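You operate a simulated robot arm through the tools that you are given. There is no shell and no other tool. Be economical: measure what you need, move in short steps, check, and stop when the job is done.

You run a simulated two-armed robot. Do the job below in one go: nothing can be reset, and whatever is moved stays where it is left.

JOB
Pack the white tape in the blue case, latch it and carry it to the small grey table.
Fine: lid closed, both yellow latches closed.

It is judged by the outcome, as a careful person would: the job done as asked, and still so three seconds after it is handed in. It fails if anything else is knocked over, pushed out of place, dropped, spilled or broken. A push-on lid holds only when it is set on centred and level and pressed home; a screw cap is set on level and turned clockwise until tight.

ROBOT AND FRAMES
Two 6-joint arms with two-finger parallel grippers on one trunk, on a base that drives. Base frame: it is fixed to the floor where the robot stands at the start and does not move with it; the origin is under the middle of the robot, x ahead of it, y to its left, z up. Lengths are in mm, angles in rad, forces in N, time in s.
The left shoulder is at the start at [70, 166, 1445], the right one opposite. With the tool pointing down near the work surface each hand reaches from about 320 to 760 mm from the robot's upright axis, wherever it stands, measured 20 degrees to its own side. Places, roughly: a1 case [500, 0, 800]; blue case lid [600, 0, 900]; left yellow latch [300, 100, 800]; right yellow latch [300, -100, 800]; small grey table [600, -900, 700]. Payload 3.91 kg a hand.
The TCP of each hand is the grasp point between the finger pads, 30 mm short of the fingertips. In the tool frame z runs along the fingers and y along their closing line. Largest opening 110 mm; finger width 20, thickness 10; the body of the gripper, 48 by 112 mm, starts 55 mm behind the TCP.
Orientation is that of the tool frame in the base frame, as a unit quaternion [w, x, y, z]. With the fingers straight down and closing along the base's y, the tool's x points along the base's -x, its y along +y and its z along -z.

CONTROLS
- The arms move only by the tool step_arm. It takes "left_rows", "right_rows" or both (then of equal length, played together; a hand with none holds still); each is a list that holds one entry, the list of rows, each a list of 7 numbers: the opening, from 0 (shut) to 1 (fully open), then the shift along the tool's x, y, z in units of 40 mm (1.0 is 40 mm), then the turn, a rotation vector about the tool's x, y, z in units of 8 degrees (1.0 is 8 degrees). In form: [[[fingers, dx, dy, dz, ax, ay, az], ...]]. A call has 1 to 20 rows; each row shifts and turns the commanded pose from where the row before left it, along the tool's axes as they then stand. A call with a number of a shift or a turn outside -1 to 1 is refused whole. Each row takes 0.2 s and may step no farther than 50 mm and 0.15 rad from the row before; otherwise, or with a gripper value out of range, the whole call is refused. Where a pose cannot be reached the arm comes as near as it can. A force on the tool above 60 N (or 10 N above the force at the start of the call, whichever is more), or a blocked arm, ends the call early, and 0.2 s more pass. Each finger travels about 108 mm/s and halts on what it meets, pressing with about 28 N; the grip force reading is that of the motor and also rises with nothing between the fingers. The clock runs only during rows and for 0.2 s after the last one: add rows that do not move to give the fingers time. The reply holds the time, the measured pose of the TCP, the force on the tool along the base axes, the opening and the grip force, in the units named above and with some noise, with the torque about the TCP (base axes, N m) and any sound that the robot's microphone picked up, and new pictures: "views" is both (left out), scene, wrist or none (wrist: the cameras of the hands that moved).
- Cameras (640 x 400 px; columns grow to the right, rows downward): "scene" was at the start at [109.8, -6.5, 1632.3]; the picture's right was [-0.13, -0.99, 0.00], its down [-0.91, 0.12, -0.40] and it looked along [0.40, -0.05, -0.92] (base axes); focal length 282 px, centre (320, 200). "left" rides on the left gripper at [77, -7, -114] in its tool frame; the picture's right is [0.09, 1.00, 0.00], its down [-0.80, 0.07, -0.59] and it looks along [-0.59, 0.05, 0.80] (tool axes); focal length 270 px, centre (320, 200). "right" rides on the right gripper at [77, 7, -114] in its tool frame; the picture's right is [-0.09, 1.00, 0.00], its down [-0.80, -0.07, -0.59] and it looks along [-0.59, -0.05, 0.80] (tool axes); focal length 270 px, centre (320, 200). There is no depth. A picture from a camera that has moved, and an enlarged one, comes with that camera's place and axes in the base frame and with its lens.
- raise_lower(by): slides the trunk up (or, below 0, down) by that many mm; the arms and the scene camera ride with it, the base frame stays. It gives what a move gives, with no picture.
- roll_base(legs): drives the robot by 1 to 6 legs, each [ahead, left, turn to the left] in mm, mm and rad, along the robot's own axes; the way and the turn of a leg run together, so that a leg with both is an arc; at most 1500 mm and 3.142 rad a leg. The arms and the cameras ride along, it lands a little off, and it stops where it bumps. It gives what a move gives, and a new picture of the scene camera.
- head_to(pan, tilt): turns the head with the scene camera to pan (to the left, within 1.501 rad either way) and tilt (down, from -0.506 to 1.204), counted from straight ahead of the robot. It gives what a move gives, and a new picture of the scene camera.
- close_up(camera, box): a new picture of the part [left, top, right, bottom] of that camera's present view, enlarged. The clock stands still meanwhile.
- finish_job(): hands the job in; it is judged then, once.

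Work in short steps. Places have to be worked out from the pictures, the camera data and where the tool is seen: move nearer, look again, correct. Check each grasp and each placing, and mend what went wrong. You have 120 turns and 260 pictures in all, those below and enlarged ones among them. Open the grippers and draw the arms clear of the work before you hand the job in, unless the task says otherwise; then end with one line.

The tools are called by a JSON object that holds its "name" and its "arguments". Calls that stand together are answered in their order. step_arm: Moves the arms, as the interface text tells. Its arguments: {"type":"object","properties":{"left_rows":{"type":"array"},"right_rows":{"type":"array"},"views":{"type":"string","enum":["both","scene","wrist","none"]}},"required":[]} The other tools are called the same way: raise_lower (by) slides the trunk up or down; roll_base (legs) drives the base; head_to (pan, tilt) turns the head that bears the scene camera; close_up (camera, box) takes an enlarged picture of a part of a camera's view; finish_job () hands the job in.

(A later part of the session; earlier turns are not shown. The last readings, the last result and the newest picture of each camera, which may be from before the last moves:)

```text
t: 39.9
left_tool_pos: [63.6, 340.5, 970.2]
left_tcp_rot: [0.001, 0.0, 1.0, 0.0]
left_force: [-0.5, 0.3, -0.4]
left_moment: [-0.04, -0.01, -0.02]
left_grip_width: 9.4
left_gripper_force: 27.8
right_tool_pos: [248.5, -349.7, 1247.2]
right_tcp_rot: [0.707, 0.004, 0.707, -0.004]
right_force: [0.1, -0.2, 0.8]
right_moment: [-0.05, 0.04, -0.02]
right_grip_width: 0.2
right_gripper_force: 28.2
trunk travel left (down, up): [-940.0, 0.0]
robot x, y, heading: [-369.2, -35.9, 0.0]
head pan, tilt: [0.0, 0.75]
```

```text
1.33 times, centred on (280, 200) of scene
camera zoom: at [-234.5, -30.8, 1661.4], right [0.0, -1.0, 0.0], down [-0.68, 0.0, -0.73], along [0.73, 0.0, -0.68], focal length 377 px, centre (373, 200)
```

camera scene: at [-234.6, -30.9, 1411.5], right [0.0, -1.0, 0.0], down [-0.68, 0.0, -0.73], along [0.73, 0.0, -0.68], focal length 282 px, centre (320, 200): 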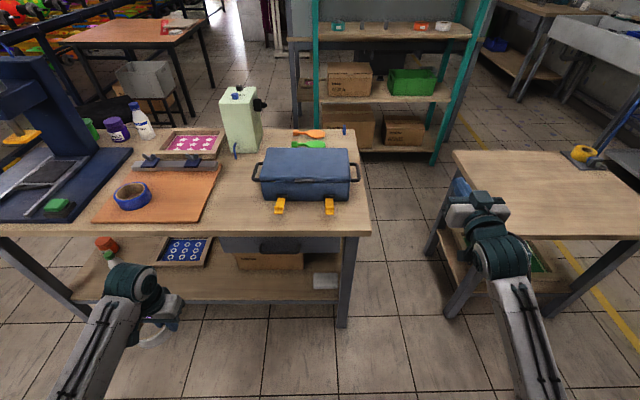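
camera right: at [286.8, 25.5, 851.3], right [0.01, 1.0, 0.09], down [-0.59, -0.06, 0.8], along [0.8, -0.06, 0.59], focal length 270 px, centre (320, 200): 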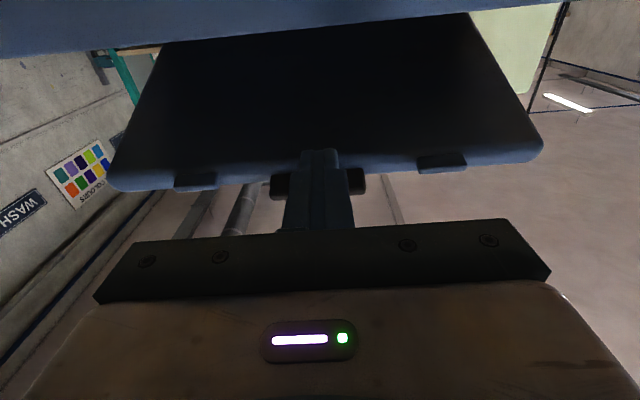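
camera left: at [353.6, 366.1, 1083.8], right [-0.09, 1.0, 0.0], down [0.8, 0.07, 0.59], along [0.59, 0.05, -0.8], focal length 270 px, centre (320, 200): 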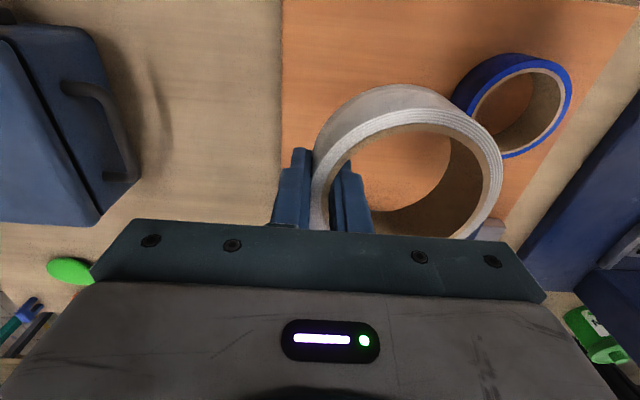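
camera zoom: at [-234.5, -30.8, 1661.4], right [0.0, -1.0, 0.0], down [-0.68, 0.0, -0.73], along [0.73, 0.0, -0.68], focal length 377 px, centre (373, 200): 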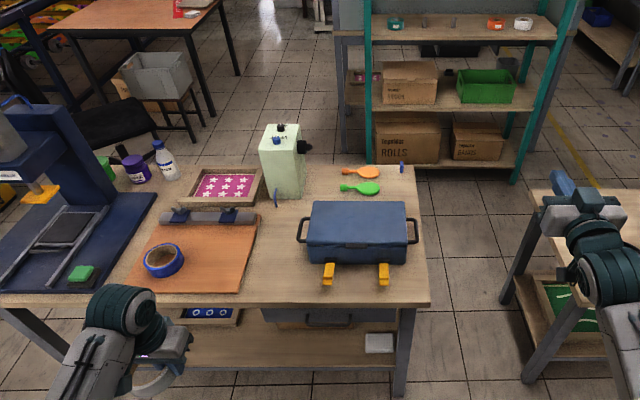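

The lid fell shut again – it had only rested on my hand, not past its stop. I repeat the opening and will push farther this time (original rest angle was ≈115°).

{"name": "raise_lower", "arguments": {"by": -250}}

{"name": "roll_base", "arguments": {"legs": [[0, 334, 0]]}}

```text
t: 42.4
left_tool_pos: [64.3, 340.7, 719.2]
left_tcp_rot: [0.0, 0.001, 1.0, 0.0]
left_force: [-0.6, -0.3, -0.8]
left_moment: [-0.01, 0.02, 0.02]
left_grip_width: 9.3
left_gripper_force: 28.0
right_tool_pos: [248.1, -349.1, 997.2]
right_tcp_rot: [0.707, 0.004, 0.707, -0.004]
right_force: [0.4, -0.1, -0.2]
right_moment: [0.0, 0.03, 0.0]
right_grip_width: 0.1
right_gripper_force: 28.3
trunk travel left (down, up): [-690.0, 250.0]
robot x, y, heading: [-368.0, -31.0, 0.003]
head pan, tilt: [0.0, 0.75]
```

```text
t: 44.6
left_tool_pos: [63.2, 674.4, 719.5]
left_tcp_rot: [-0.001, 0.0, 1.0, 0.0]
left_force: [-0.4, -0.3, -0.8]
left_moment: [-0.05, 0.02, 0.02]
left_grip_width: 9.3
left_gripper_force: 27.8
right_tool_pos: [248.7, -17.1, 997.7]
right_tcp_rot: [0.707, 0.003, 0.708, -0.004]
right_force: [0.3, -0.1, 0.0]
right_moment: [0.0, -0.01, -0.01]
right_grip_width: 0.1
right_gripper_force: 27.9
trunk travel left (down, up): [-690.0, 250.0]
robot x, y, heading: [-367.7, 297.7, -0.002]
head pan, tilt: [0.0, 0.75]
camera scene: at [-234.7, 302.5, 1411.5], right [0.0, -1.0, 0.0], down [-0.68, 0.0, -0.73], along [0.73, 0.0, -0.68], focal length 282 px, centre (320, 200)
```

scene: 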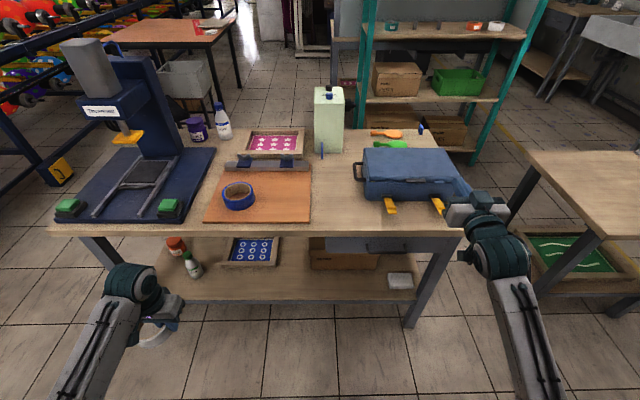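

Same path again: down in front, centre, in under the tab.

{"name": "step_arm", "arguments": {"right_rows": [[[0, 1, 0.4, 0, 0, 0, 0], [0, 1, 0.43, 0, 0, 0, 0], [0, 1, 0, 0, 0, 0, 0], [0, 0.72, 0, 0, 0, 0, 0], [0, 0, 0, 1, 0, 0, 0], [0, 0, 0, 0.9, 0, 0, 0], [0, 0, 0, 0.5, 0, 0, 0], [0, 0, 0, 0.45, 0, 0, 0], [0, 0, 0, 0, 0, 0, 0]]], "views": "wrist"}}

```text
t: 46.6
left_tool_pos: [63.7, 674.8, 720.3]
left_tcp_rot: [0.001, 0.0, 1.0, 0.001]
left_force: [0.4, 0.0, -0.9]
left_moment: [-0.06, 0.02, 0.01]
left_grip_width: 9.4
left_gripper_force: 28.4
right_tool_pos: [361.9, 14.9, 848.9]
right_tcp_rot: [0.707, 0.002, 0.708, -0.003]
right_force: [-0.4, -0.4, -0.2]
right_moment: [0.0, 0.01, -0.01]
right_grip_width: 0.0
right_gripper_force: 28.0
trunk travel left (down, up): [-690.0, 250.0]
robot x, y, heading: [-367.9, 303.8, -0.003]
head pan, tilt: [0.0, 0.75]
camera right: at [248.7, 24.2, 772.2], right [0.01, 1.0, 0.09], down [-0.59, -0.06, 0.8], along [0.8, -0.06, 0.59], focal length 270 px, centre (320, 200)
```

right: 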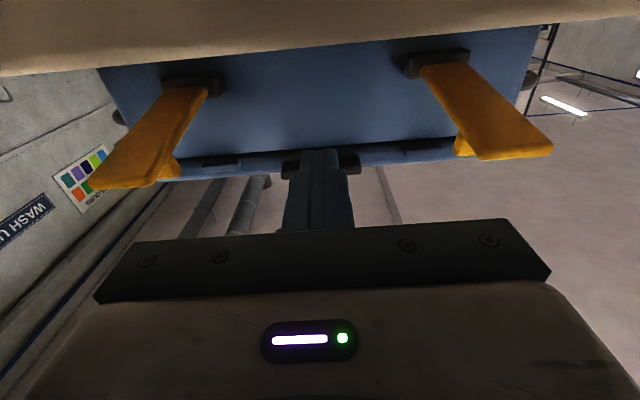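

The case has slid about 35 mm back (tab now ≈425). I advance the tip under the tab again.

{"name": "step_arm", "arguments": {"right_rows": [[[0, 0, 0, 0.4, 0, 0, 0], [0, 0, 0, 0.4, 0, 0, 0], [0, 0, 0, 0, 0, 0, 0]]], "views": "wrist"}}

{"name": "close_up", "arguments": {"camera": "scene", "box": [340, 130, 480, 230]}}

```text
t: 47.4
left_tool_pos: [63.1, 673.1, 719.6]
left_tcp_rot: [0.0, 0.0, 1.0, 0.0]
left_force: [0.0, -0.6, -2.0]
left_moment: [-0.04, -0.01, 0.03]
left_grip_width: 9.3
left_gripper_force: 28.3
right_tool_pos: [394.8, 14.3, 847.8]
right_tcp_rot: [0.706, 0.003, 0.708, -0.005]
right_force: [0.7, -0.3, 0.4]
right_moment: [-0.03, 0.02, 0.03]
right_grip_width: 0.0
right_gripper_force: 27.9
trunk travel left (down, up): [-690.0, 250.0]
robot x, y, heading: [-365.8, 298.2, 0.0]
head pan, tilt: [0.0, 0.75]
camera right: at [281.0, 23.3, 771.5], right [0.01, 1.0, 0.09], down [-0.59, -0.06, 0.8], along [0.8, -0.06, 0.59], focal length 270 px, centre (320, 200)
```

right: 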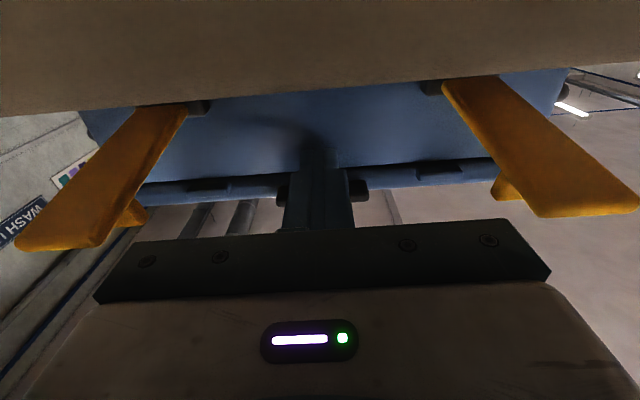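

```text
4.00 times, centred on (410, 180) of scene
camera zoom: at [-235.0, 302.4, 1411.5], right [0.0, -1.0, 0.0], down [-0.68, 0.0, -0.73], along [0.73, 0.0, -0.68], focal length 1130 px, centre (-40, 280)
```

zoom: 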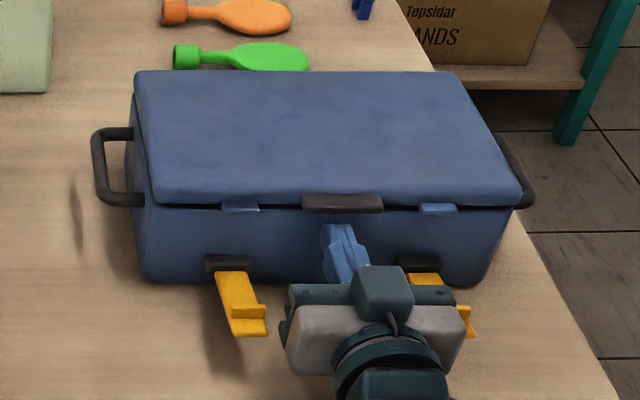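

Lifting along the lid's arc, keeping the sideways push small, then over past vertical.

{"name": "step_arm", "arguments": {"right_rows": [[[0, -0.5, 0, 0, 0, 0, 0], [0, -0.5, 0, 0.05, 0, 0, 0], [0, -0.5, 0, 0.1, 0, 0, 0], [0, -0.5, 0, 0.2, 0, 0, 0], [0, -0.5, 0, 0.3, 0, 0, 0], [0, -0.5, 0, 0.4, 0, 0, 0], [0, -0.4, 0, 0.6, 0, 0, 0], [0, 0, 0, 0.6, 0, 0, 0], [0, 0, 0, 0, 0, 0, 0]]], "views": "both"}}

```text
t: 49.4
left_tool_pos: [64.0, 674.9, 718.2]
left_tcp_rot: [0.0, 0.0, 1.0, 0.0]
left_force: [1.0, -1.1, 0.2]
left_moment: [-0.05, 0.04, 0.02]
left_grip_width: 9.3
left_gripper_force: 28.4
right_tool_pos: [485.7, 12.7, 982.7]
right_tcp_rot: [0.705, 0.004, 0.709, -0.004]
right_force: [-1.3, 0.8, -1.0]
right_moment: [0.01, 0.03, 0.0]
right_grip_width: 0.0
right_gripper_force: 28.2
trunk travel left (down, up): [-690.0, 250.0]
robot x, y, heading: [-371.9, 299.8, 0.004]
head pan, tilt: [0.0, 0.75]
camera scene: at [-234.1, 302.0, 1411.3], right [0.0, -1.0, 0.0], down [-0.68, 0.0, -0.73], along [0.73, 0.0, -0.68], focal length 282 px, centre (320, 200)
camera right: at [370.9, 22.5, 905.3], right [0.01, 1.0, 0.09], down [-0.59, -0.06, 0.8], along [0.81, -0.06, 0.59], focal length 270 px, centre (320, 200)
```

scene: 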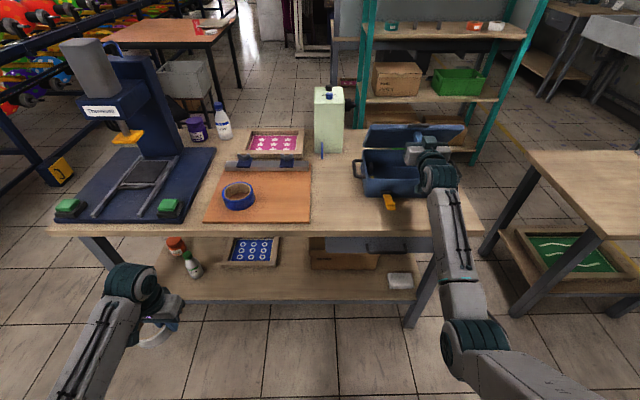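
right: 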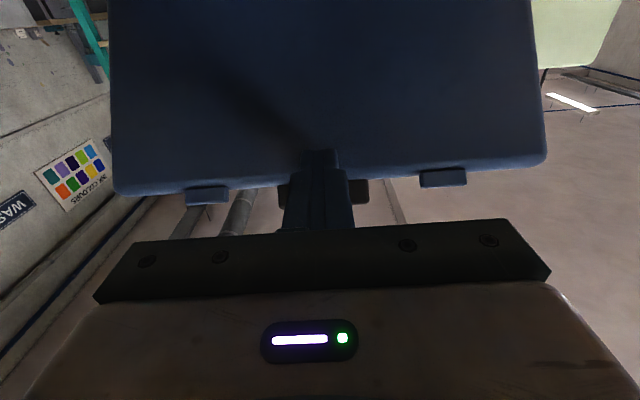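

Lid at about 60°. I push forward at this height until past vertical.

{"name": "step_arm", "arguments": {"right_rows": [[[0, 0, 0, 0.5, 0, 0, 0], [0, 0, 0, 0.5, 0, 0, 0], [0, 0, 0, 0.5, 0, 0, 0], [0, 0, 0, 0.4, 0, 0, 0], [0, 0, 0, 0.4, 0, 0, 0], [0, 0, 0, 0, 0, 0, 0]]], "views": "both"}}

```text
t: 50.8
left_tool_pos: [63.5, 673.3, 720.0]
left_tcp_rot: [0.0, -0.001, 1.0, -0.001]
left_force: [0.5, 0.1, -1.7]
left_moment: [-0.05, 0.01, -0.01]
left_grip_width: 9.2
left_gripper_force: 27.7
right_tool_pos: [578.5, 12.5, 985.0]
right_tcp_rot: [0.707, 0.002, 0.707, -0.003]
right_force: [-0.6, 0.2, 0.1]
right_moment: [-0.01, -0.02, -0.02]
right_grip_width: 0.0
right_gripper_force: 27.7
trunk travel left (down, up): [-690.0, 250.0]
robot x, y, heading: [-368.9, 298.4, 0.003]
head pan, tilt: [0.0, 0.75]
camera scene: at [-234.9, 302.3, 1411.5], right [0.0, -1.0, 0.0], down [-0.68, 0.0, -0.73], along [0.73, 0.0, -0.68], focal length 282 px, centre (320, 200)
camera right: at [464.1, 21.3, 907.4], right [0.01, 1.0, 0.09], down [-0.59, -0.06, 0.8], along [0.8, -0.06, 0.59], focal length 270 px, centre (320, 200)
```

scene: 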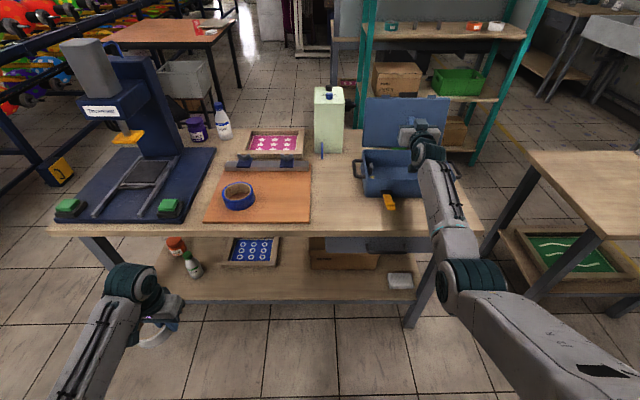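
right: 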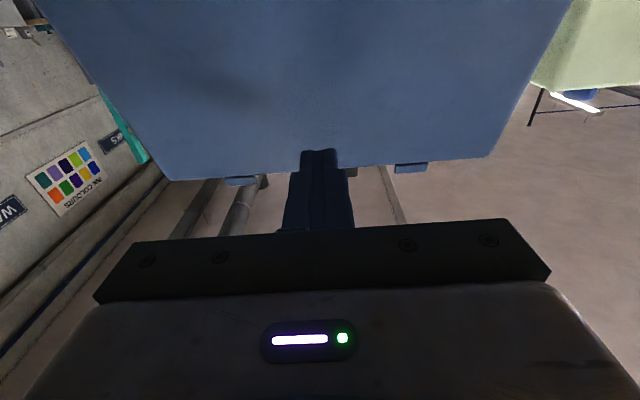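

Nearly vertical; I push a further 40 mm.

{"name": "step_arm", "arguments": {"right_rows": [[[0, 0, 0, 0.4, 0, 0, 0], [0, 0, 0, 0.3, 0, 0, 0], [0, 0, 0, 0.3, 0, 0, 0], [0, 0, 0, 0, 0, 0, 0]]], "views": "both"}}

```text
t: 51.8
left_tool_pos: [63.4, 675.0, 719.3]
left_tcp_rot: [0.001, 0.0, 1.0, 0.0]
left_force: [0.2, -0.1, -0.6]
left_moment: [-0.06, 0.0, 0.0]
left_grip_width: 9.5
left_gripper_force: 28.1
right_tool_pos: [608.8, 13.6, 984.4]
right_tcp_rot: [0.706, 0.001, 0.709, -0.003]
right_force: [0.3, -1.0, 0.9]
right_moment: [0.0, -0.01, 0.02]
right_grip_width: 0.0
right_gripper_force: 28.2
right hand out of reach, approached as far as the arm can: row 3
trunk travel left (down, up): [-690.0, 250.0]
robot x, y, heading: [-367.4, 301.1, -0.003]
head pan, tilt: [0.0, 0.75]
camera scene: at [-234.5, 302.5, 1411.5], right [0.0, -1.0, 0.0], down [-0.68, 0.0, -0.73], along [0.73, 0.0, -0.68], focal length 282 px, centre (320, 200)
camera right: at [494.1, 21.7, 907.3], right [0.0, 1.0, 0.09], down [-0.59, -0.07, 0.8], along [0.81, -0.05, 0.59], focal length 270 px, centre (320, 200)
```

scene: 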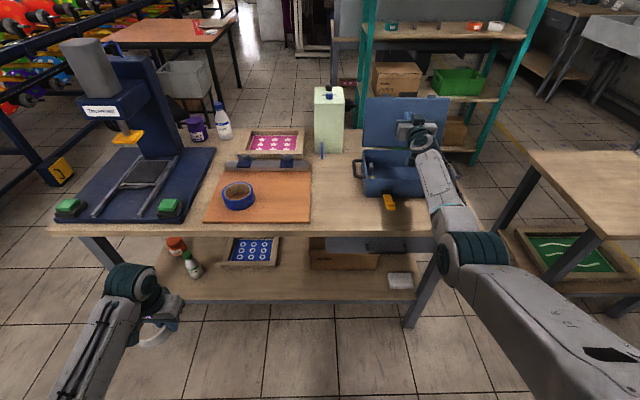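
right: 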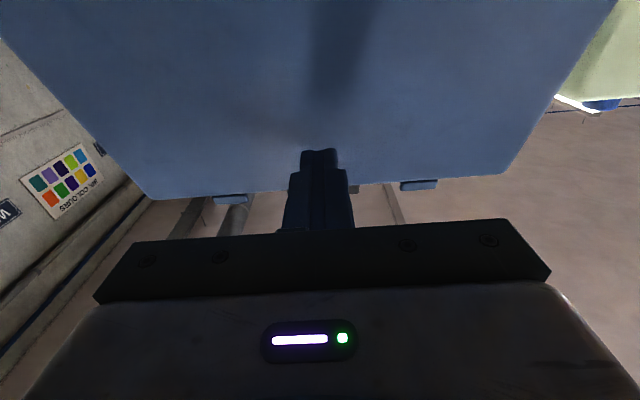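

By foreshortening the lid is now well past vertical (~115°). I retract the hand and check that it stays.

{"name": "step_arm", "arguments": {"right_rows": [[[0, 0, 0, -0.5, 0, 0, 0], [0, 0, 0, -1, 0, 0, 0], [0, 0, 0, -1, 0, 0, 0], [0, 0, 0, -1, 0, 0, 0], [0, 0, 0, -1, 0, 0, 0], [0, 0, 0, -1, 0, 0, 0], [0, 0, 0, -1, 0, 0, 0], [0, 0, -0.5, -1, 0, 0, 0], [0, 0, -0.5, -1, 0, 0, 0], [0, 0, 0, -0.8, 0, 0, 0], [0, 0, 0, 0, 0, 0, 0]]], "views": "scene"}}

```text
t: 54.2
left_tool_pos: [63.5, 674.1, 719.0]
left_tcp_rot: [0.001, 0.001, 1.0, 0.0]
left_force: [-0.6, 0.7, -1.2]
left_moment: [-0.05, 0.04, 0.02]
left_grip_width: 9.1
left_gripper_force: 28.1
right_tool_pos: [248.4, -22.7, 984.3]
right_tcp_rot: [0.706, 0.004, 0.708, -0.005]
right_force: [0.3, -0.7, -0.2]
right_moment: [0.0, -0.03, 0.02]
right_grip_width: 0.1
right_gripper_force: 27.6
right hand out of reach, approached as far as the arm can: row 1
trunk travel left (down, up): [-690.0, 250.0]
robot x, y, heading: [-365.1, 300.5, -0.003]
head pan, tilt: [0.0, 0.75]
camera scene: at [-233.8, 302.3, 1411.4], right [0.0, -1.0, 0.0], down [-0.68, 0.0, -0.73], along [0.73, 0.0, -0.68], focal length 282 px, centre (320, 200)
```

scene: 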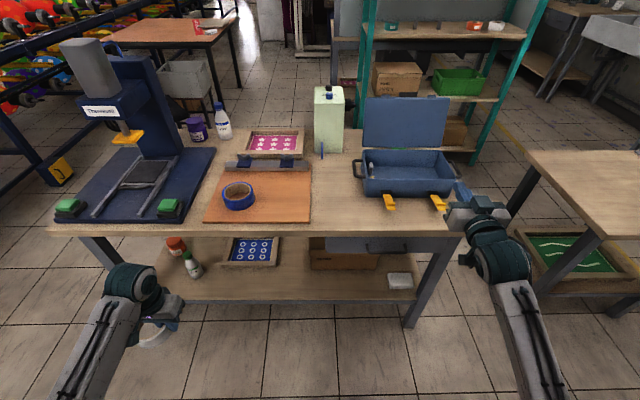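

The lid stays open. I raise the trunk, shift right and drive forward 200 mm so the left hand can reach the case.

{"name": "raise_lower", "arguments": {"by": 250}}

{"name": "roll_base", "arguments": {"legs": [[0, -300, 0], [190, 0, 0]]}}

{"name": "head_to", "arguments": {"pan": 0.0, "tilt": 1.0}}

{"name": "close_up", "arguments": {"camera": "scene", "box": [220, 60, 420, 210]}}

```text
t: 56.8
left_tool_pos: [63.2, 674.7, 968.6]
left_tcp_rot: [0.0, 0.0, 1.0, 0.0]
left_force: [-0.2, 0.6, -0.6]
left_moment: [-0.06, 0.03, -0.02]
left_grip_width: 9.1
left_gripper_force: 28.2
right_tool_pos: [248.9, -22.0, 1234.9]
right_tcp_rot: [0.706, 0.003, 0.708, -0.004]
right_force: [0.4, 0.3, -0.3]
right_moment: [-0.01, 0.0, 0.01]
right_grip_width: 0.2
right_gripper_force: 27.8
trunk travel left (down, up): [-940.0, 0.0]
robot x, y, heading: [-365.5, 298.9, 0.003]
head pan, tilt: [0.0, 0.75]
```

```text
t: 60.0
left_tool_pos: [249.6, 374.2, 970.3]
left_tcp_rot: [0.001, -0.001, 1.0, 0.0]
left_force: [-0.4, -0.1, -0.8]
left_moment: [-0.08, -0.01, -0.01]
left_grip_width: 9.7
left_gripper_force: 27.7
right_tool_pos: [436.2, -321.7, 1236.8]
right_tcp_rot: [0.707, 0.002, 0.707, -0.003]
right_force: [-1.0, 0.8, 0.8]
right_moment: [0.02, 0.0, -0.05]
right_grip_width: 0.1
right_gripper_force: 28.1
trunk travel left (down, up): [-940.0, 0.0]
robot x, y, heading: [-176.2, 2.7, 0.005]
head pan, tilt: [0.0, 0.75]
camera scene: at [-49.5, 2.1, 1662.0], right [0.0, -1.0, 0.0], down [-0.68, 0.0, -0.73], along [0.73, 0.0, -0.68], focal length 282 px, centre (320, 200)
```

scene: 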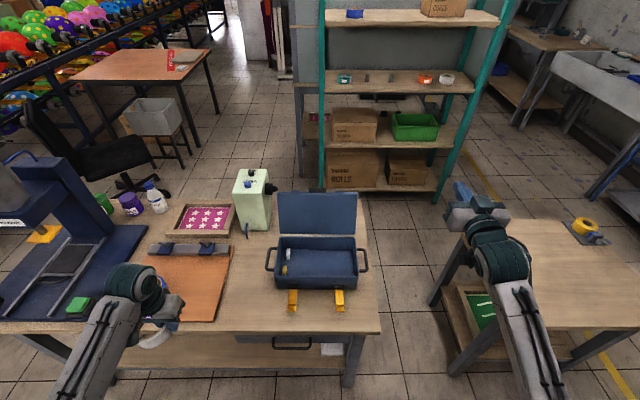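

```text
t: 60.8
left_tool_pos: [252.8, 374.1, 970.1]
left_tcp_rot: [0.0, -0.001, 1.0, -0.001]
left_force: [0.3, -0.7, -1.0]
left_moment: [-0.06, 0.02, 0.05]
left_grip_width: 9.5
left_gripper_force: 27.7
right_tool_pos: [439.2, -322.0, 1235.8]
right_tcp_rot: [0.706, 0.001, 0.709, -0.003]
right_force: [0.3, 0.1, -0.5]
right_moment: [-0.02, 0.01, -0.04]
right_grip_width: 0.2
right_gripper_force: 28.0
trunk travel left (down, up): [-940.0, 0.0]
robot x, y, heading: [-176.6, 1.4, 0.002]
head pan, tilt: [0.0, 1.0]
camera scene: at [-56.6, 1.7, 1642.3], right [0.0, -1.0, 0.0], down [-0.84, 0.0, -0.54], along [0.54, 0.0, -0.84], focal length 282 px, centre (320, 200)
```

scene: 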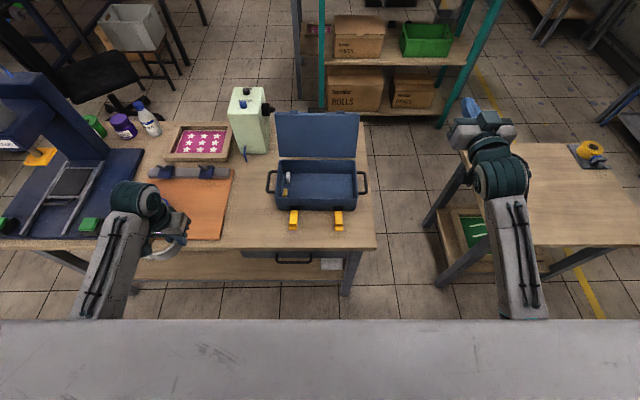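

```text
2.67 times, centred on (320, 135) of scene
camera zoom: at [-56.6, 1.7, 1642.3], right [0.0, -1.0, 0.0], down [-0.84, 0.0, -0.54], along [0.54, 0.0, -0.84], focal length 753 px, centre (320, 373)
```

zoom: 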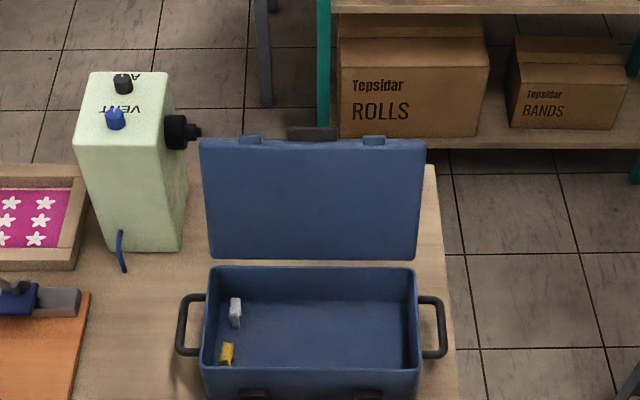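

Inside the case two small items sit at the left; the rest is free. I bring the tape over the case interior for a look (staying high).

{"name": "step_arm", "arguments": {"left_rows": [[[0, 0, -0.8, 0, 0, 0, 0], [0, 0, -0.8, 0, 0, 0, 0], [0, -0.48, -0.8, 0, 0, 0, 0], [0, -0.48, -0.8, 0, 0, 0, 0], [0, -0.48, -0.8, 0, 0, 0, 0], [0, -0.48, -0.8, 0, 0, 0, 0], [0, -0.48, -0.8, 0, 0, 0, 0], [0, -0.48, -0.8, 0, 0, 0, 0], [0, -0.48, -0.8, 0, 0, 0, 0], [0, -0.48, -0.8, 0, 0, 0, 0], [0, -0.48, -0.8, 0, 0, 0, 0], [0, -0.48, -0.8, 0, 0, 0, 0], [0, -0.48, -0.6, 0, 0, 0, 0], [0, -0.48, 0, 0, 0, 0, 0], [0, -0.5, 0, 0, 0, 0, 0], [0, 0, 0, 0, 0, 0, 0]]], "views": "both"}}

```text
t: 63.0
left_tool_pos: [410.7, 152.4, 941.2]
left_tcp_rot: [-0.007, -0.03, 0.997, 0.074]
left_force: [-0.4, -0.4, -0.9]
left_moment: [-0.04, 0.0, 0.03]
left_grip_width: 9.5
left_gripper_force: 28.2
left hand out of reach, approached as far as the arm can: row 11
right_tool_pos: [440.2, -323.3, 1235.0]
right_tcp_rot: [0.706, 0.003, 0.708, -0.003]
right_force: [0.1, -0.8, 0.3]
right_moment: [0.04, -0.02, 0.05]
right_grip_width: 0.0
right_gripper_force: 28.1
trunk travel left (down, up): [-940.0, 0.0]
robot x, y, heading: [-182.5, 3.3, 0.003]
head pan, tilt: [0.0, 1.0]
stopped in row 11 (left hand): the arm was blocked; the commanded pose is now the measured one
camera scene: at [-55.9, 0.1, 1642.2], right [0.0, -1.0, 0.0], down [-0.84, 0.0, -0.54], along [0.54, 0.0, -0.84], focal length 282 px, centre (320, 200)
camera left: at [335.1, 123.2, 1053.6], right [-0.15, 0.98, 0.15], down [0.81, 0.03, 0.59], along [0.57, 0.21, -0.79], focal length 270 px, centre (320, 200)
```

scene: 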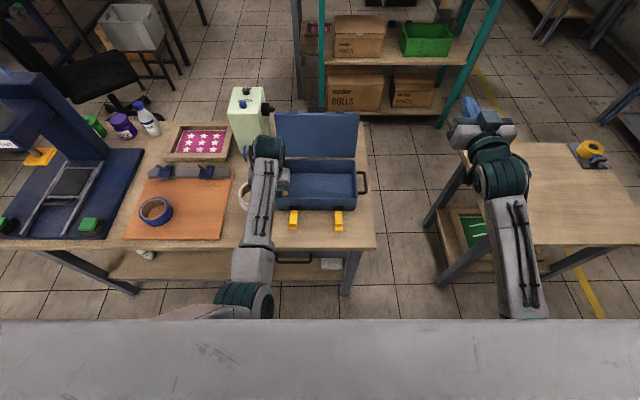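
left: 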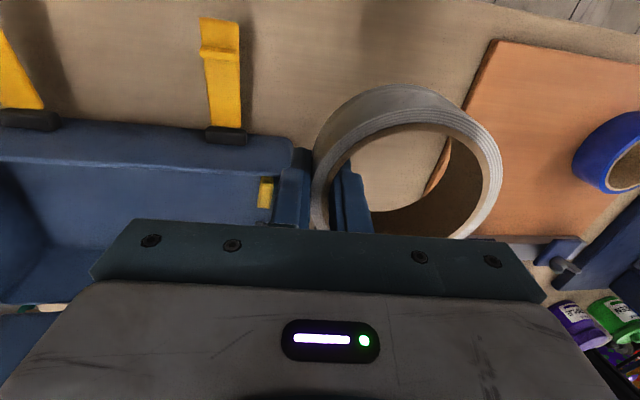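

Same limit on the left arm. I lift and straighten the hand, then shift the base right 260 mm so the case lies on the left arm's own side.

{"name": "step_arm", "arguments": {"left_rows": [[[0, 0.4, 0.6, -0.6, 0, 0, 0], [0, 0.4, 0.6, -0.6, 0.53, -0.05, 0.21], [0, 0, 0, 0, 0.53, -0.05, 0.21], [0, 0, 0, 0, 0, 0, 0]]], "views": "none"}}

{"name": "roll_base", "arguments": {"legs": [[0, -260, 0]]}}

```text
t: 64.0
left_tool_pos: [376.3, 190.2, 997.0]
left_tcp_rot: [0.0, -0.001, 1.0, -0.001]
left_force: [-1.1, -0.7, -1.5]
left_moment: [-0.03, 0.02, 0.01]
left_grip_width: 9.4
left_gripper_force: 27.9
right_tool_pos: [439.1, -322.5, 1235.3]
right_tcp_rot: [0.707, 0.002, 0.707, -0.002]
right_force: [-0.8, -0.4, -0.7]
right_moment: [-0.03, -0.04, 0.03]
right_grip_width: 0.0
right_gripper_force: 28.3
trunk travel left (down, up): [-940.0, 0.0]
robot x, y, heading: [-179.4, 0.2, 0.005]
head pan, tilt: [0.0, 1.0]
```

```text
t: 65.9
left_tool_pos: [376.7, -71.4, 995.2]
left_tcp_rot: [-0.001, -0.001, 1.0, -0.002]
left_force: [0.2, 0.5, -1.5]
left_moment: [-0.06, 0.01, 0.03]
left_grip_width: 9.6
left_gripper_force: 28.2
right_tool_pos: [439.7, -583.7, 1237.4]
right_tcp_rot: [0.706, 0.002, 0.708, -0.004]
right_force: [-0.1, 1.0, -0.7]
right_moment: [-0.01, 0.01, 0.0]
right_grip_width: 0.2
right_gripper_force: 27.9
trunk travel left (down, up): [-940.0, 0.0]
robot x, y, heading: [-175.9, -263.2, 0.001]
head pan, tilt: [0.0, 1.0]
camera scene: at [-57.0, -258.9, 1642.4], right [0.0, -1.0, 0.0], down [-0.84, 0.0, -0.54], along [0.54, 0.0, -0.84], focal length 282 px, centre (320, 200)
```

scene: 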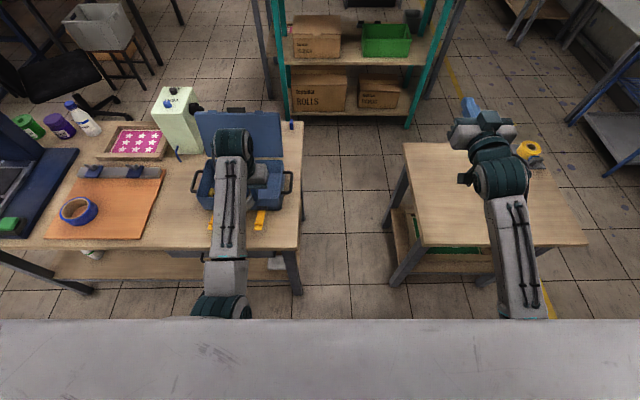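

Now the hand is at (377, −71, 995). I move it forward over the case and a bit left, and look with the wrist camera.

{"name": "step_arm", "arguments": {"left_rows": [[[0, -0.8, 0.3, 0, 0, 0, 0], [0, -0.8, 0.3, 0, 0, 0, 0], [0, -0.8, 0.3, 0, 0, 0, 0], [0, -0.7, 0, 0, 0, 0, 0], [0, 0, 0, 0.5, 0, 0, 0], [0, 0, 0, 0, 0, 0, 0]]], "views": "both"}}

```text
t: 67.3
left_tool_pos: [500.7, -35.4, 976.6]
left_tcp_rot: [0.001, 0.0, 1.0, -0.002]
left_force: [0.3, 0.0, -0.8]
left_moment: [0.0, 0.01, -0.01]
left_grip_width: 9.5
left_gripper_force: 28.2
right_tool_pos: [440.0, -585.5, 1236.2]
right_tcp_rot: [0.707, 0.002, 0.707, -0.002]
right_force: [1.0, -0.2, 0.2]
right_moment: [0.03, -0.01, -0.03]
right_grip_width: 0.0
right_gripper_force: 28.0
trunk travel left (down, up): [-940.0, 0.0]
robot x, y, heading: [-178.9, -261.3, 0.002]
head pan, tilt: [0.0, 1.0]
camera scene: at [-57.7, -261.9, 1642.4], right [0.0, -1.0, 0.0], down [-0.84, 0.0, -0.54], along [0.54, 0.0, -0.84], focal length 282 px, centre (320, 200)
camera left: at [422.5, -42.8, 1090.8], right [-0.09, 1.0, 0.0], down [0.8, 0.07, 0.6], along [0.59, 0.05, -0.8], focal length 270 px, centre (320, 200)
```

scene: 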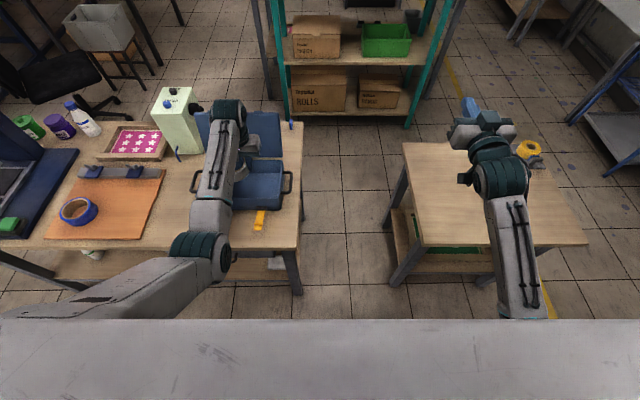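
left: 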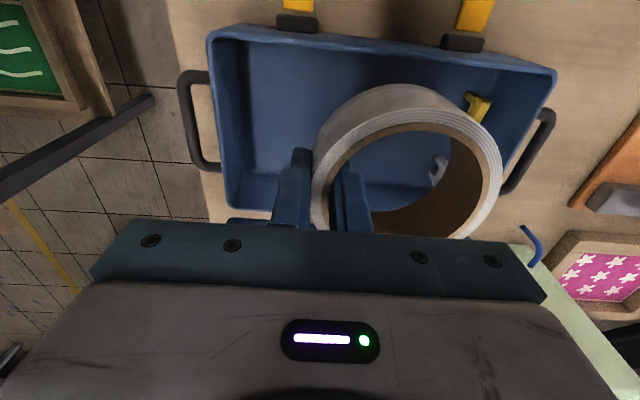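

Case rim spans x≈443–605, y≈−119…136. I centre the tape (TCP 525, −39) and lower it slowly.

{"name": "step_arm", "arguments": {"left_rows": [[[0, -0.6, -0.1, 0, 0, 0, 0], [0, 0, 0, 0.8, 0, 0, 0], [0, 0, 0, 0.8, 0, 0, 0], [0, 0, 0, 0.8, 0, 0, 0], [0, 0, 0, 0.6, 0, 0, 0], [0, 0, 0, 0, 0, 0, 0]]], "views": "both"}}

```text
t: 68.7
left_tool_pos: [524.9, -41.0, 856.8]
left_tcp_rot: [0.001, -0.001, 1.0, -0.001]
left_force: [0.6, -1.0, -0.5]
left_moment: [-0.07, 0.02, 0.05]
left_grip_width: 9.1
left_gripper_force: 28.1
right_tool_pos: [439.9, -585.0, 1236.5]
right_tcp_rot: [0.707, 0.003, 0.707, -0.003]
right_force: [-0.7, -0.3, 0.2]
right_moment: [-0.02, -0.01, 0.04]
right_grip_width: 0.0
right_gripper_force: 28.1
trunk travel left (down, up): [-940.0, 0.0]
robot x, y, heading: [-178.3, -262.6, 0.004]
head pan, tilt: [0.0, 1.0]
camera scene: at [-57.5, -261.6, 1642.4], right [0.0, -1.0, 0.0], down [-0.84, 0.0, -0.54], along [0.54, 0.0, -0.84], focal length 282 px, centre (320, 200)
camera left: at [445.9, -47.3, 970.8], right [-0.09, 1.0, 0.0], down [0.8, 0.07, 0.6], along [0.59, 0.05, -0.8], focal length 270 px, centre (320, 200)
```

scene: 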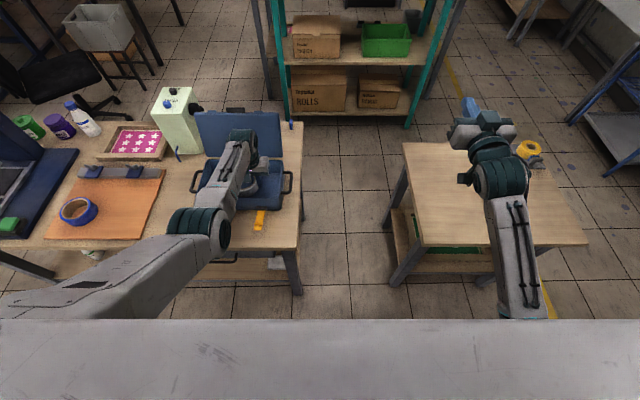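
left: 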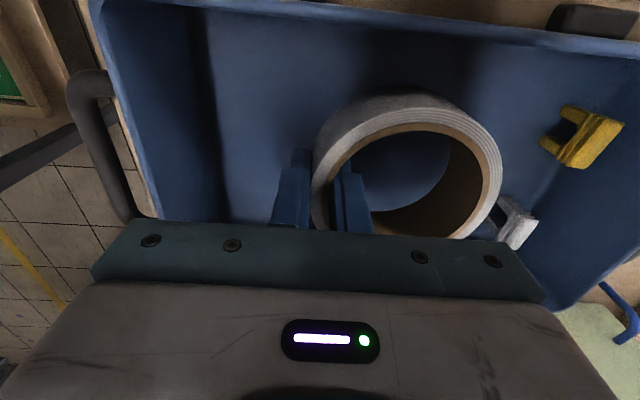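

Clear all round. I lower in small steps until contact.

{"name": "step_arm", "arguments": {"left_rows": [[[0, 0, 0, 0.2, 0, 0, 0], [0, 0, 0, 0.15, 0, 0, 0], [0, 0, 0, 0.1, 0, 0, 0], [0, 0, 0, 0.1, 0, 0, 0], [0, 0, 0, 0, 0, 0, 0]]], "views": "wrist"}}

```text
t: 69.9
left_tool_pos: [525.3, -38.2, 834.2]
left_tcp_rot: [-0.001, -0.001, 1.0, -0.001]
left_force: [-0.3, -0.2, -2.3]
left_moment: [-0.05, -0.01, 0.01]
left_grip_width: 9.5
left_gripper_force: 28.1
right_tool_pos: [439.7, -586.0, 1235.2]
right_tcp_rot: [0.707, 0.002, 0.707, -0.003]
right_force: [0.1, -1.1, 0.6]
right_moment: [-0.03, 0.04, -0.02]
right_grip_width: 0.0
right_gripper_force: 27.8
trunk travel left (down, up): [-940.0, 0.0]
robot x, y, heading: [-176.8, -262.7, 0.001]
head pan, tilt: [0.0, 1.0]
camera left: at [446.5, -47.3, 948.2], right [-0.09, 1.0, 0.0], down [0.8, 0.07, 0.59], along [0.59, 0.05, -0.8], focal length 270 px, centre (320, 200)
```

left: 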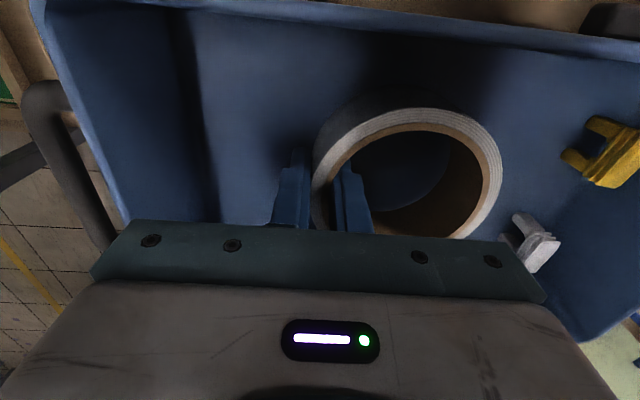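

No clear contact yet; continue down.

{"name": "step_arm", "arguments": {"left_rows": [[[0, 0, 0, 0.08, 0, 0, 0], [0, 0, 0, 0.08, 0, 0, 0], [0, 0, 0, 0.08, 0, 0, 0], [0, 0, 0, 0, 0, 0, 0]]], "views": "none"}}

```text
t: 70.9
left_tool_pos: [524.8, -39.4, 825.5]
left_tcp_rot: [0.0, -0.001, 1.0, -0.001]
left_force: [-0.6, 0.2, -1.0]
left_moment: [-0.07, 0.02, 0.0]
left_grip_width: 9.7
left_gripper_force: 28.2
right_tool_pos: [439.9, -586.0, 1235.2]
right_tcp_rot: [0.707, 0.002, 0.708, -0.003]
right_force: [-0.3, 0.0, -0.2]
right_moment: [0.0, 0.0, 0.01]
right_grip_width: 0.1
right_gripper_force: 28.1
trunk travel left (down, up): [-940.0, 0.0]
robot x, y, heading: [-179.5, -264.3, 0.008]
head pan, tilt: [0.0, 1.0]
```

{"name": "step_arm", "arguments": {"left_rows": [[[0, 0, 0, 0.1, 0, 0, 0], [0, 0, 0, 0.1, 0, 0, 0], [0, 0, 0, 0.1, 0, 0, 0], [0, 0, 0, 0, 0, 0, 0]]], "views": "wrist"}}

```text
t: 71.9
left_tool_pos: [526.2, -41.9, 818.4]
left_tcp_rot: [0.005, -0.002, 1.0, 0.0]
left_force: [7.9, 2.0, 23.2]
left_moment: [0.18, -0.05, -0.08]
left_grip_width: 9.9
left_gripper_force: 27.9
right_tool_pos: [437.3, -585.9, 1236.5]
right_tcp_rot: [0.707, 0.002, 0.707, -0.002]
right_force: [0.4, -0.7, 0.0]
right_moment: [-0.02, 0.02, -0.04]
right_grip_width: 0.0
right_gripper_force: 28.1
trunk travel left (down, up): [-940.0, 0.0]
robot x, y, heading: [-176.4, -263.9, -0.002]
head pan, tilt: [0.0, 1.0]
camera left: at [445.9, -47.9, 931.4], right [-0.09, 1.0, 0.0], down [0.8, 0.07, 0.6], along [0.6, 0.05, -0.8], focal length 270 px, centre (320, 200)
```

left: 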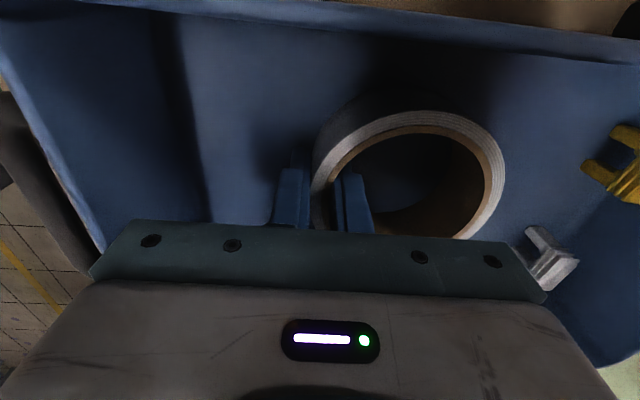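

Tape is on the case floor. I release, rise straight up and check.

{"name": "step_arm", "arguments": {"left_rows": [[[0, 0, 0, -0.06, 0, 0, 0], [0.15, 0, 0, 0, 0, 0, 0], [0.35, 0, 0, 0, 0, 0, 0], [0.35, 0, 0, -0.5, 0, 0, 0], [0.35, 0, 0, -1, 0, 0, 0], [0.35, 0, 0, -1, 0, 0, 0], [0.35, 0, 0, -1, 0, 0, 0], [0.35, 0, 0, -1, 0, 0, 0], [0.35, 0, 0, 0, 0, 0, 0]]], "views": "wrist"}}

```text
t: 73.9
left_tool_pos: [600.5, -41.4, 954.0]
left_tcp_rot: [-0.001, -0.001, 1.0, -0.002]
left_force: [0.7, 0.0, -0.2]
left_moment: [0.01, -0.03, 0.02]
left_grip_width: 38.7
left_gripper_force: 0.1
left hand out of reach, approached as far as the arm can: row 4, 5, 6, 7, 8
right_tool_pos: [440.3, -586.1, 1235.9]
right_tcp_rot: [0.706, 0.002, 0.708, -0.002]
right_force: [0.0, -0.1, -0.2]
right_moment: [0.0, 0.02, -0.02]
right_grip_width: 0.0
right_gripper_force: 27.5
trunk travel left (down, up): [-940.0, 0.0]
robot x, y, heading: [-177.4, -259.5, -0.002]
head pan, tilt: [0.0, 1.0]
camera left: at [523.0, -48.6, 1069.0], right [-0.09, 1.0, 0.0], down [0.8, 0.07, 0.59], along [0.59, 0.05, -0.81], focal length 270 px, centre (320, 200)
```

left: 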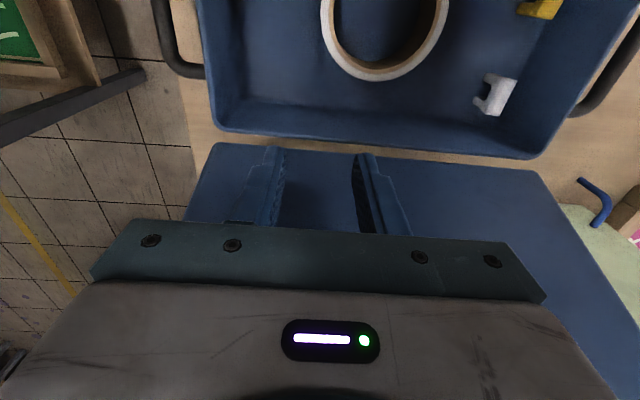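

Tape is in the case and released. The hand drifted forward while rising; I bring it back and up, clear of the lid.

{"name": "step_arm", "arguments": {"left_rows": [[[0.3, 0.6, 0, 0, 0, 0, 0], [0.1, 0.8, 0, -0.3, 0, 0, 0], [0, 0.8, 0, -0.5, 0, 0, 0], [0, 0.8, 0, -0.5, 0, 0, 0], [0, 0.5, 0, -0.5, 0, 0, 0], [0, 0, 0, -0.5, 0, 0, 0], [0, 0, 0, 0, 0, 0, 0]]], "views": "both"}}

```text
t: 75.5
left_tool_pos: [612.6, -45.6, 983.7]
left_tcp_rot: [0.0, -0.001, 1.0, -0.001]
left_force: [-0.5, -0.4, 0.1]
left_moment: [0.0, -0.01, -0.01]
left_grip_width: 0.0
left_gripper_force: 28.0
left hand out of reach, approached as far as the arm can: row 1, 2, 3, 4, 5, 6
right_tool_pos: [438.8, -585.6, 1235.5]
right_tcp_rot: [0.707, 0.002, 0.708, -0.003]
right_force: [-0.4, -0.3, 0.2]
right_moment: [-0.02, -0.02, 0.0]
right_grip_width: 0.0
right_gripper_force: 28.2
trunk travel left (down, up): [-940.0, 0.0]
robot x, y, heading: [-179.9, -260.3, 0.001]
head pan, tilt: [0.0, 1.0]
camera scene: at [-57.0, -261.6, 1642.3], right [0.0, -1.0, 0.0], down [-0.84, 0.0, -0.54], along [0.54, 0.0, -0.84], focal length 282 px, centre (320, 200)
camera left: at [534.9, -53.2, 1098.4], right [-0.09, 1.0, 0.0], down [0.8, 0.07, 0.59], along [0.59, 0.05, -0.8], focal length 270 px, centre (320, 200)
```

scene: 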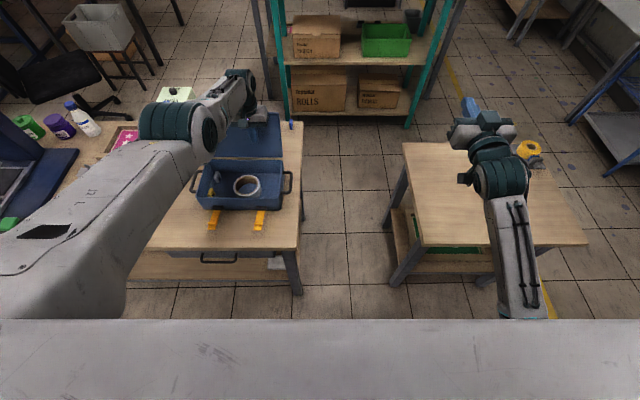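
left: 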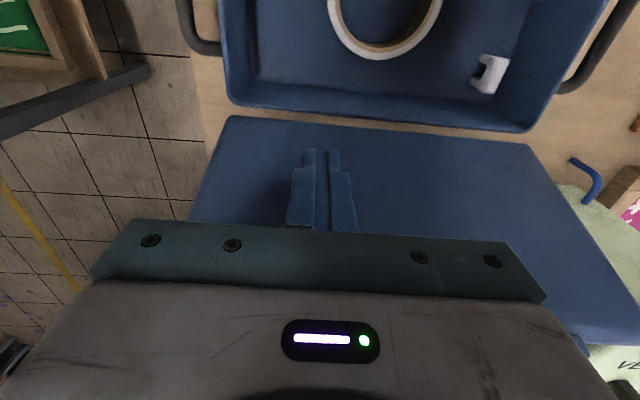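

The arm is in an awkward posture close to the lid; I back the base 200 mm, which takes the hand away over the open case safely.

{"name": "roll_base", "arguments": {"legs": [[-230, 0, 0]]}}

{"name": "step_arm", "arguments": {"left_rows": [[[0, 0, 1, 0, 0, 0, 0], [0, 0, 1, 0, 0, 0, 0], [0, 0, 1, 0, 0, 0, 0], [0, 0, 1, 0, 0, 0, 0], [0, 0, 1, 0, 0, 0, 0], [0, 0, 0, 0, 0, 0, 0]]], "views": "scene"}}

```text
t: 77.3
left_tool_pos: [386.1, -47.9, 982.3]
left_tcp_rot: [-0.002, 0.0, 1.0, -0.001]
left_force: [0.4, -0.5, 0.4]
left_moment: [0.02, 0.06, 0.0]
left_grip_width: 0.1
left_gripper_force: 27.6
right_tool_pos: [212.7, -587.1, 1234.5]
right_tcp_rot: [0.706, 0.003, 0.709, -0.004]
right_force: [0.5, 0.1, 0.4]
right_moment: [0.01, -0.02, 0.01]
right_grip_width: 0.0
right_gripper_force: 27.8
trunk travel left (down, up): [-940.0, 0.0]
robot x, y, heading: [-407.3, -264.2, -0.002]
head pan, tilt: [0.0, 1.0]
camera scene: at [-282.5, -262.3, 1641.9], right [0.0, -1.0, 0.0], down [-0.84, 0.0, -0.54], along [0.54, 0.0, -0.84], focal length 282 px, centre (320, 200)
```

scene: 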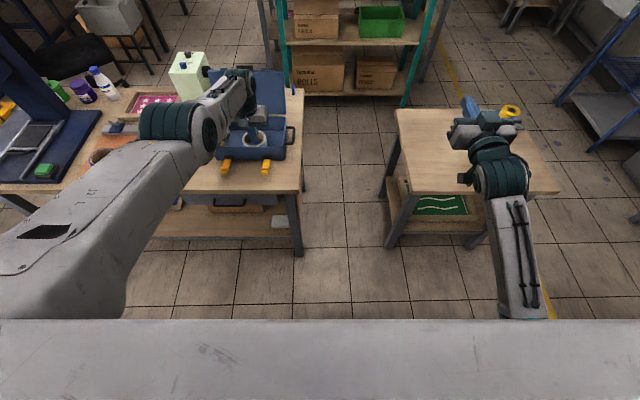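

```text
t: 78.7
left_tool_pos: [364.4, 146.7, 989.8]
left_tcp_rot: [0.0, 0.0, 1.0, 0.0]
left_force: [-0.1, -0.7, 0.8]
left_moment: [0.01, 0.02, -0.01]
left_grip_width: 0.0
left_gripper_force: 27.8
left hand out of reach, approached as far as the arm can: row 3, 4, 5
right_tool_pos: [209.1, -587.7, 1236.6]
right_tcp_rot: [0.706, 0.002, 0.708, -0.003]
right_force: [0.6, -0.5, -0.3]
right_moment: [-0.01, 0.01, 0.0]
right_grip_width: 0.1
right_gripper_force: 28.2
trunk travel left (down, up): [-940.0, 0.0]
robot x, y, heading: [-408.1, -266.0, 0.002]
head pan, tilt: [0.0, 1.0]
camera scene: at [-287.5, -262.8, 1642.4], right [0.0, -1.0, 0.0], down [-0.84, 0.0, -0.54], along [0.54, 0.0, -0.84], focal length 282 px, centre (320, 200)
```

scene: 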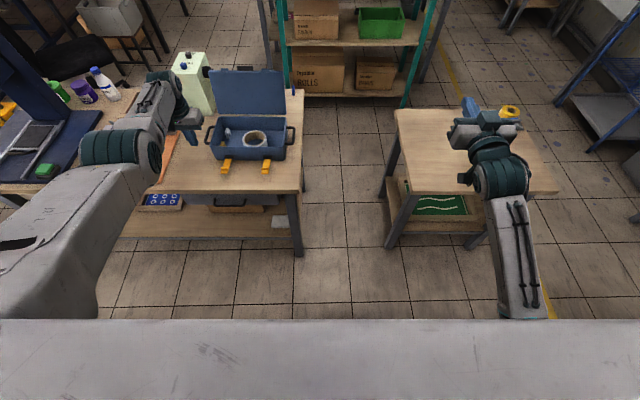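

I'll close the lid with the right hand coming round the free right side of the bench. First I turn the right hand back to pointing down.

{"name": "step_arm", "arguments": {"right_rows": [[[0, 0, 0, 0, 0, 1, 0], [0, 0, 0, 0, 0, 1, 0], [0, 0, 0, 0, 0, 1, 0], [0, 0, 0, 0, 0, 1, 0], [0, 0, 0, 0, 0, 1, 0], [0, 0, 0, 0, 0, 1, 0], [0, 0, 0, 0, 0, 1, 0], [0, 0, 0, 0, 0, 1, 0], [0, 0, 0, 0, 0, 1, 0], [0, 0, 0, 0, 0, 1, 0], [0, 0, 0, 0, 0, 1, 0], [0, 0, 0, 0, 0, 0.25, 0], [0, 0, 0, 1, 0, 0, 0], [0, 0, 0, 1, 0, 0, 0], [0, 0, 0, 1, 0, 0, 0], [0, 0, 0, 1, 0, 0, 0], [0, 0, 0, 1, 0, 0, 0], [0, 0, 0, 0, 0, 0, 0]]], "views": "none"}}

{"name": "head_to", "arguments": {"pan": 0.35, "tilt": 0.8}}

{"name": "close_up", "arguments": {"camera": "scene", "box": [240, 80, 440, 230]}}

```text
t: 82.5
left_tool_pos: [365.0, 144.9, 990.4]
left_tcp_rot: [0.0, 0.0, 1.0, -0.001]
left_force: [1.2, 1.1, -0.6]
left_moment: [-0.05, 0.0, 0.01]
left_grip_width: 0.0
left_gripper_force: 27.9
right_tool_pos: [290.8, -632.8, 920.8]
right_tcp_rot: [-0.001, 0.004, 1.0, -0.001]
right_force: [0.3, -0.6, 0.0]
right_moment: [-0.01, 0.02, 0.01]
right_grip_width: 0.1
right_gripper_force: 28.0
right hand out of reach, approached as far as the arm can: row 8, 9, 10, 11, 12
trunk travel left (down, up): [-940.0, 0.0]
robot x, y, heading: [-409.7, -263.3, 0.005]
head pan, tilt: [0.0, 1.0]
```

```text
t: 83.3
left_tool_pos: [363.5, 145.9, 989.9]
left_tcp_rot: [0.0, 0.0, 1.0, -0.001]
left_force: [0.7, 0.3, -0.2]
left_moment: [-0.03, 0.01, 0.0]
left_grip_width: 0.0
left_gripper_force: 28.0
right_tool_pos: [288.8, -632.4, 920.7]
right_tcp_rot: [-0.001, 0.004, 1.0, 0.0]
right_force: [-0.1, -0.5, 0.1]
right_moment: [-0.01, 0.0, 0.0]
right_grip_width: 0.0
right_gripper_force: 28.1
trunk travel left (down, up): [-940.0, 0.0]
robot x, y, heading: [-407.8, -263.2, -0.002]
head pan, tilt: [0.351, 0.799]
camera scene: at [-281.3, -234.6, 1657.5], right [0.34, -0.94, 0.0], down [-0.67, -0.25, -0.7], along [0.65, 0.24, -0.72], focal length 282 px, centre (320, 200)
```

scene: 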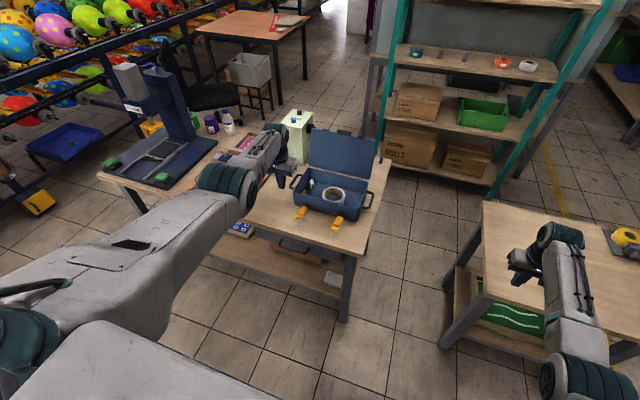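

```text
2.67 times, centred on (340, 155) of scene
camera zoom: at [-281.3, -234.6, 1657.5], right [0.34, -0.94, 0.0], down [-0.67, -0.25, -0.7], along [0.65, 0.24, -0.72], focal length 753 px, centre (267, 320)
```

zoom: 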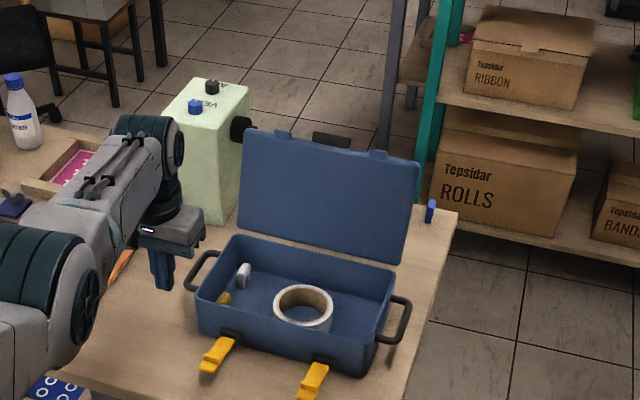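

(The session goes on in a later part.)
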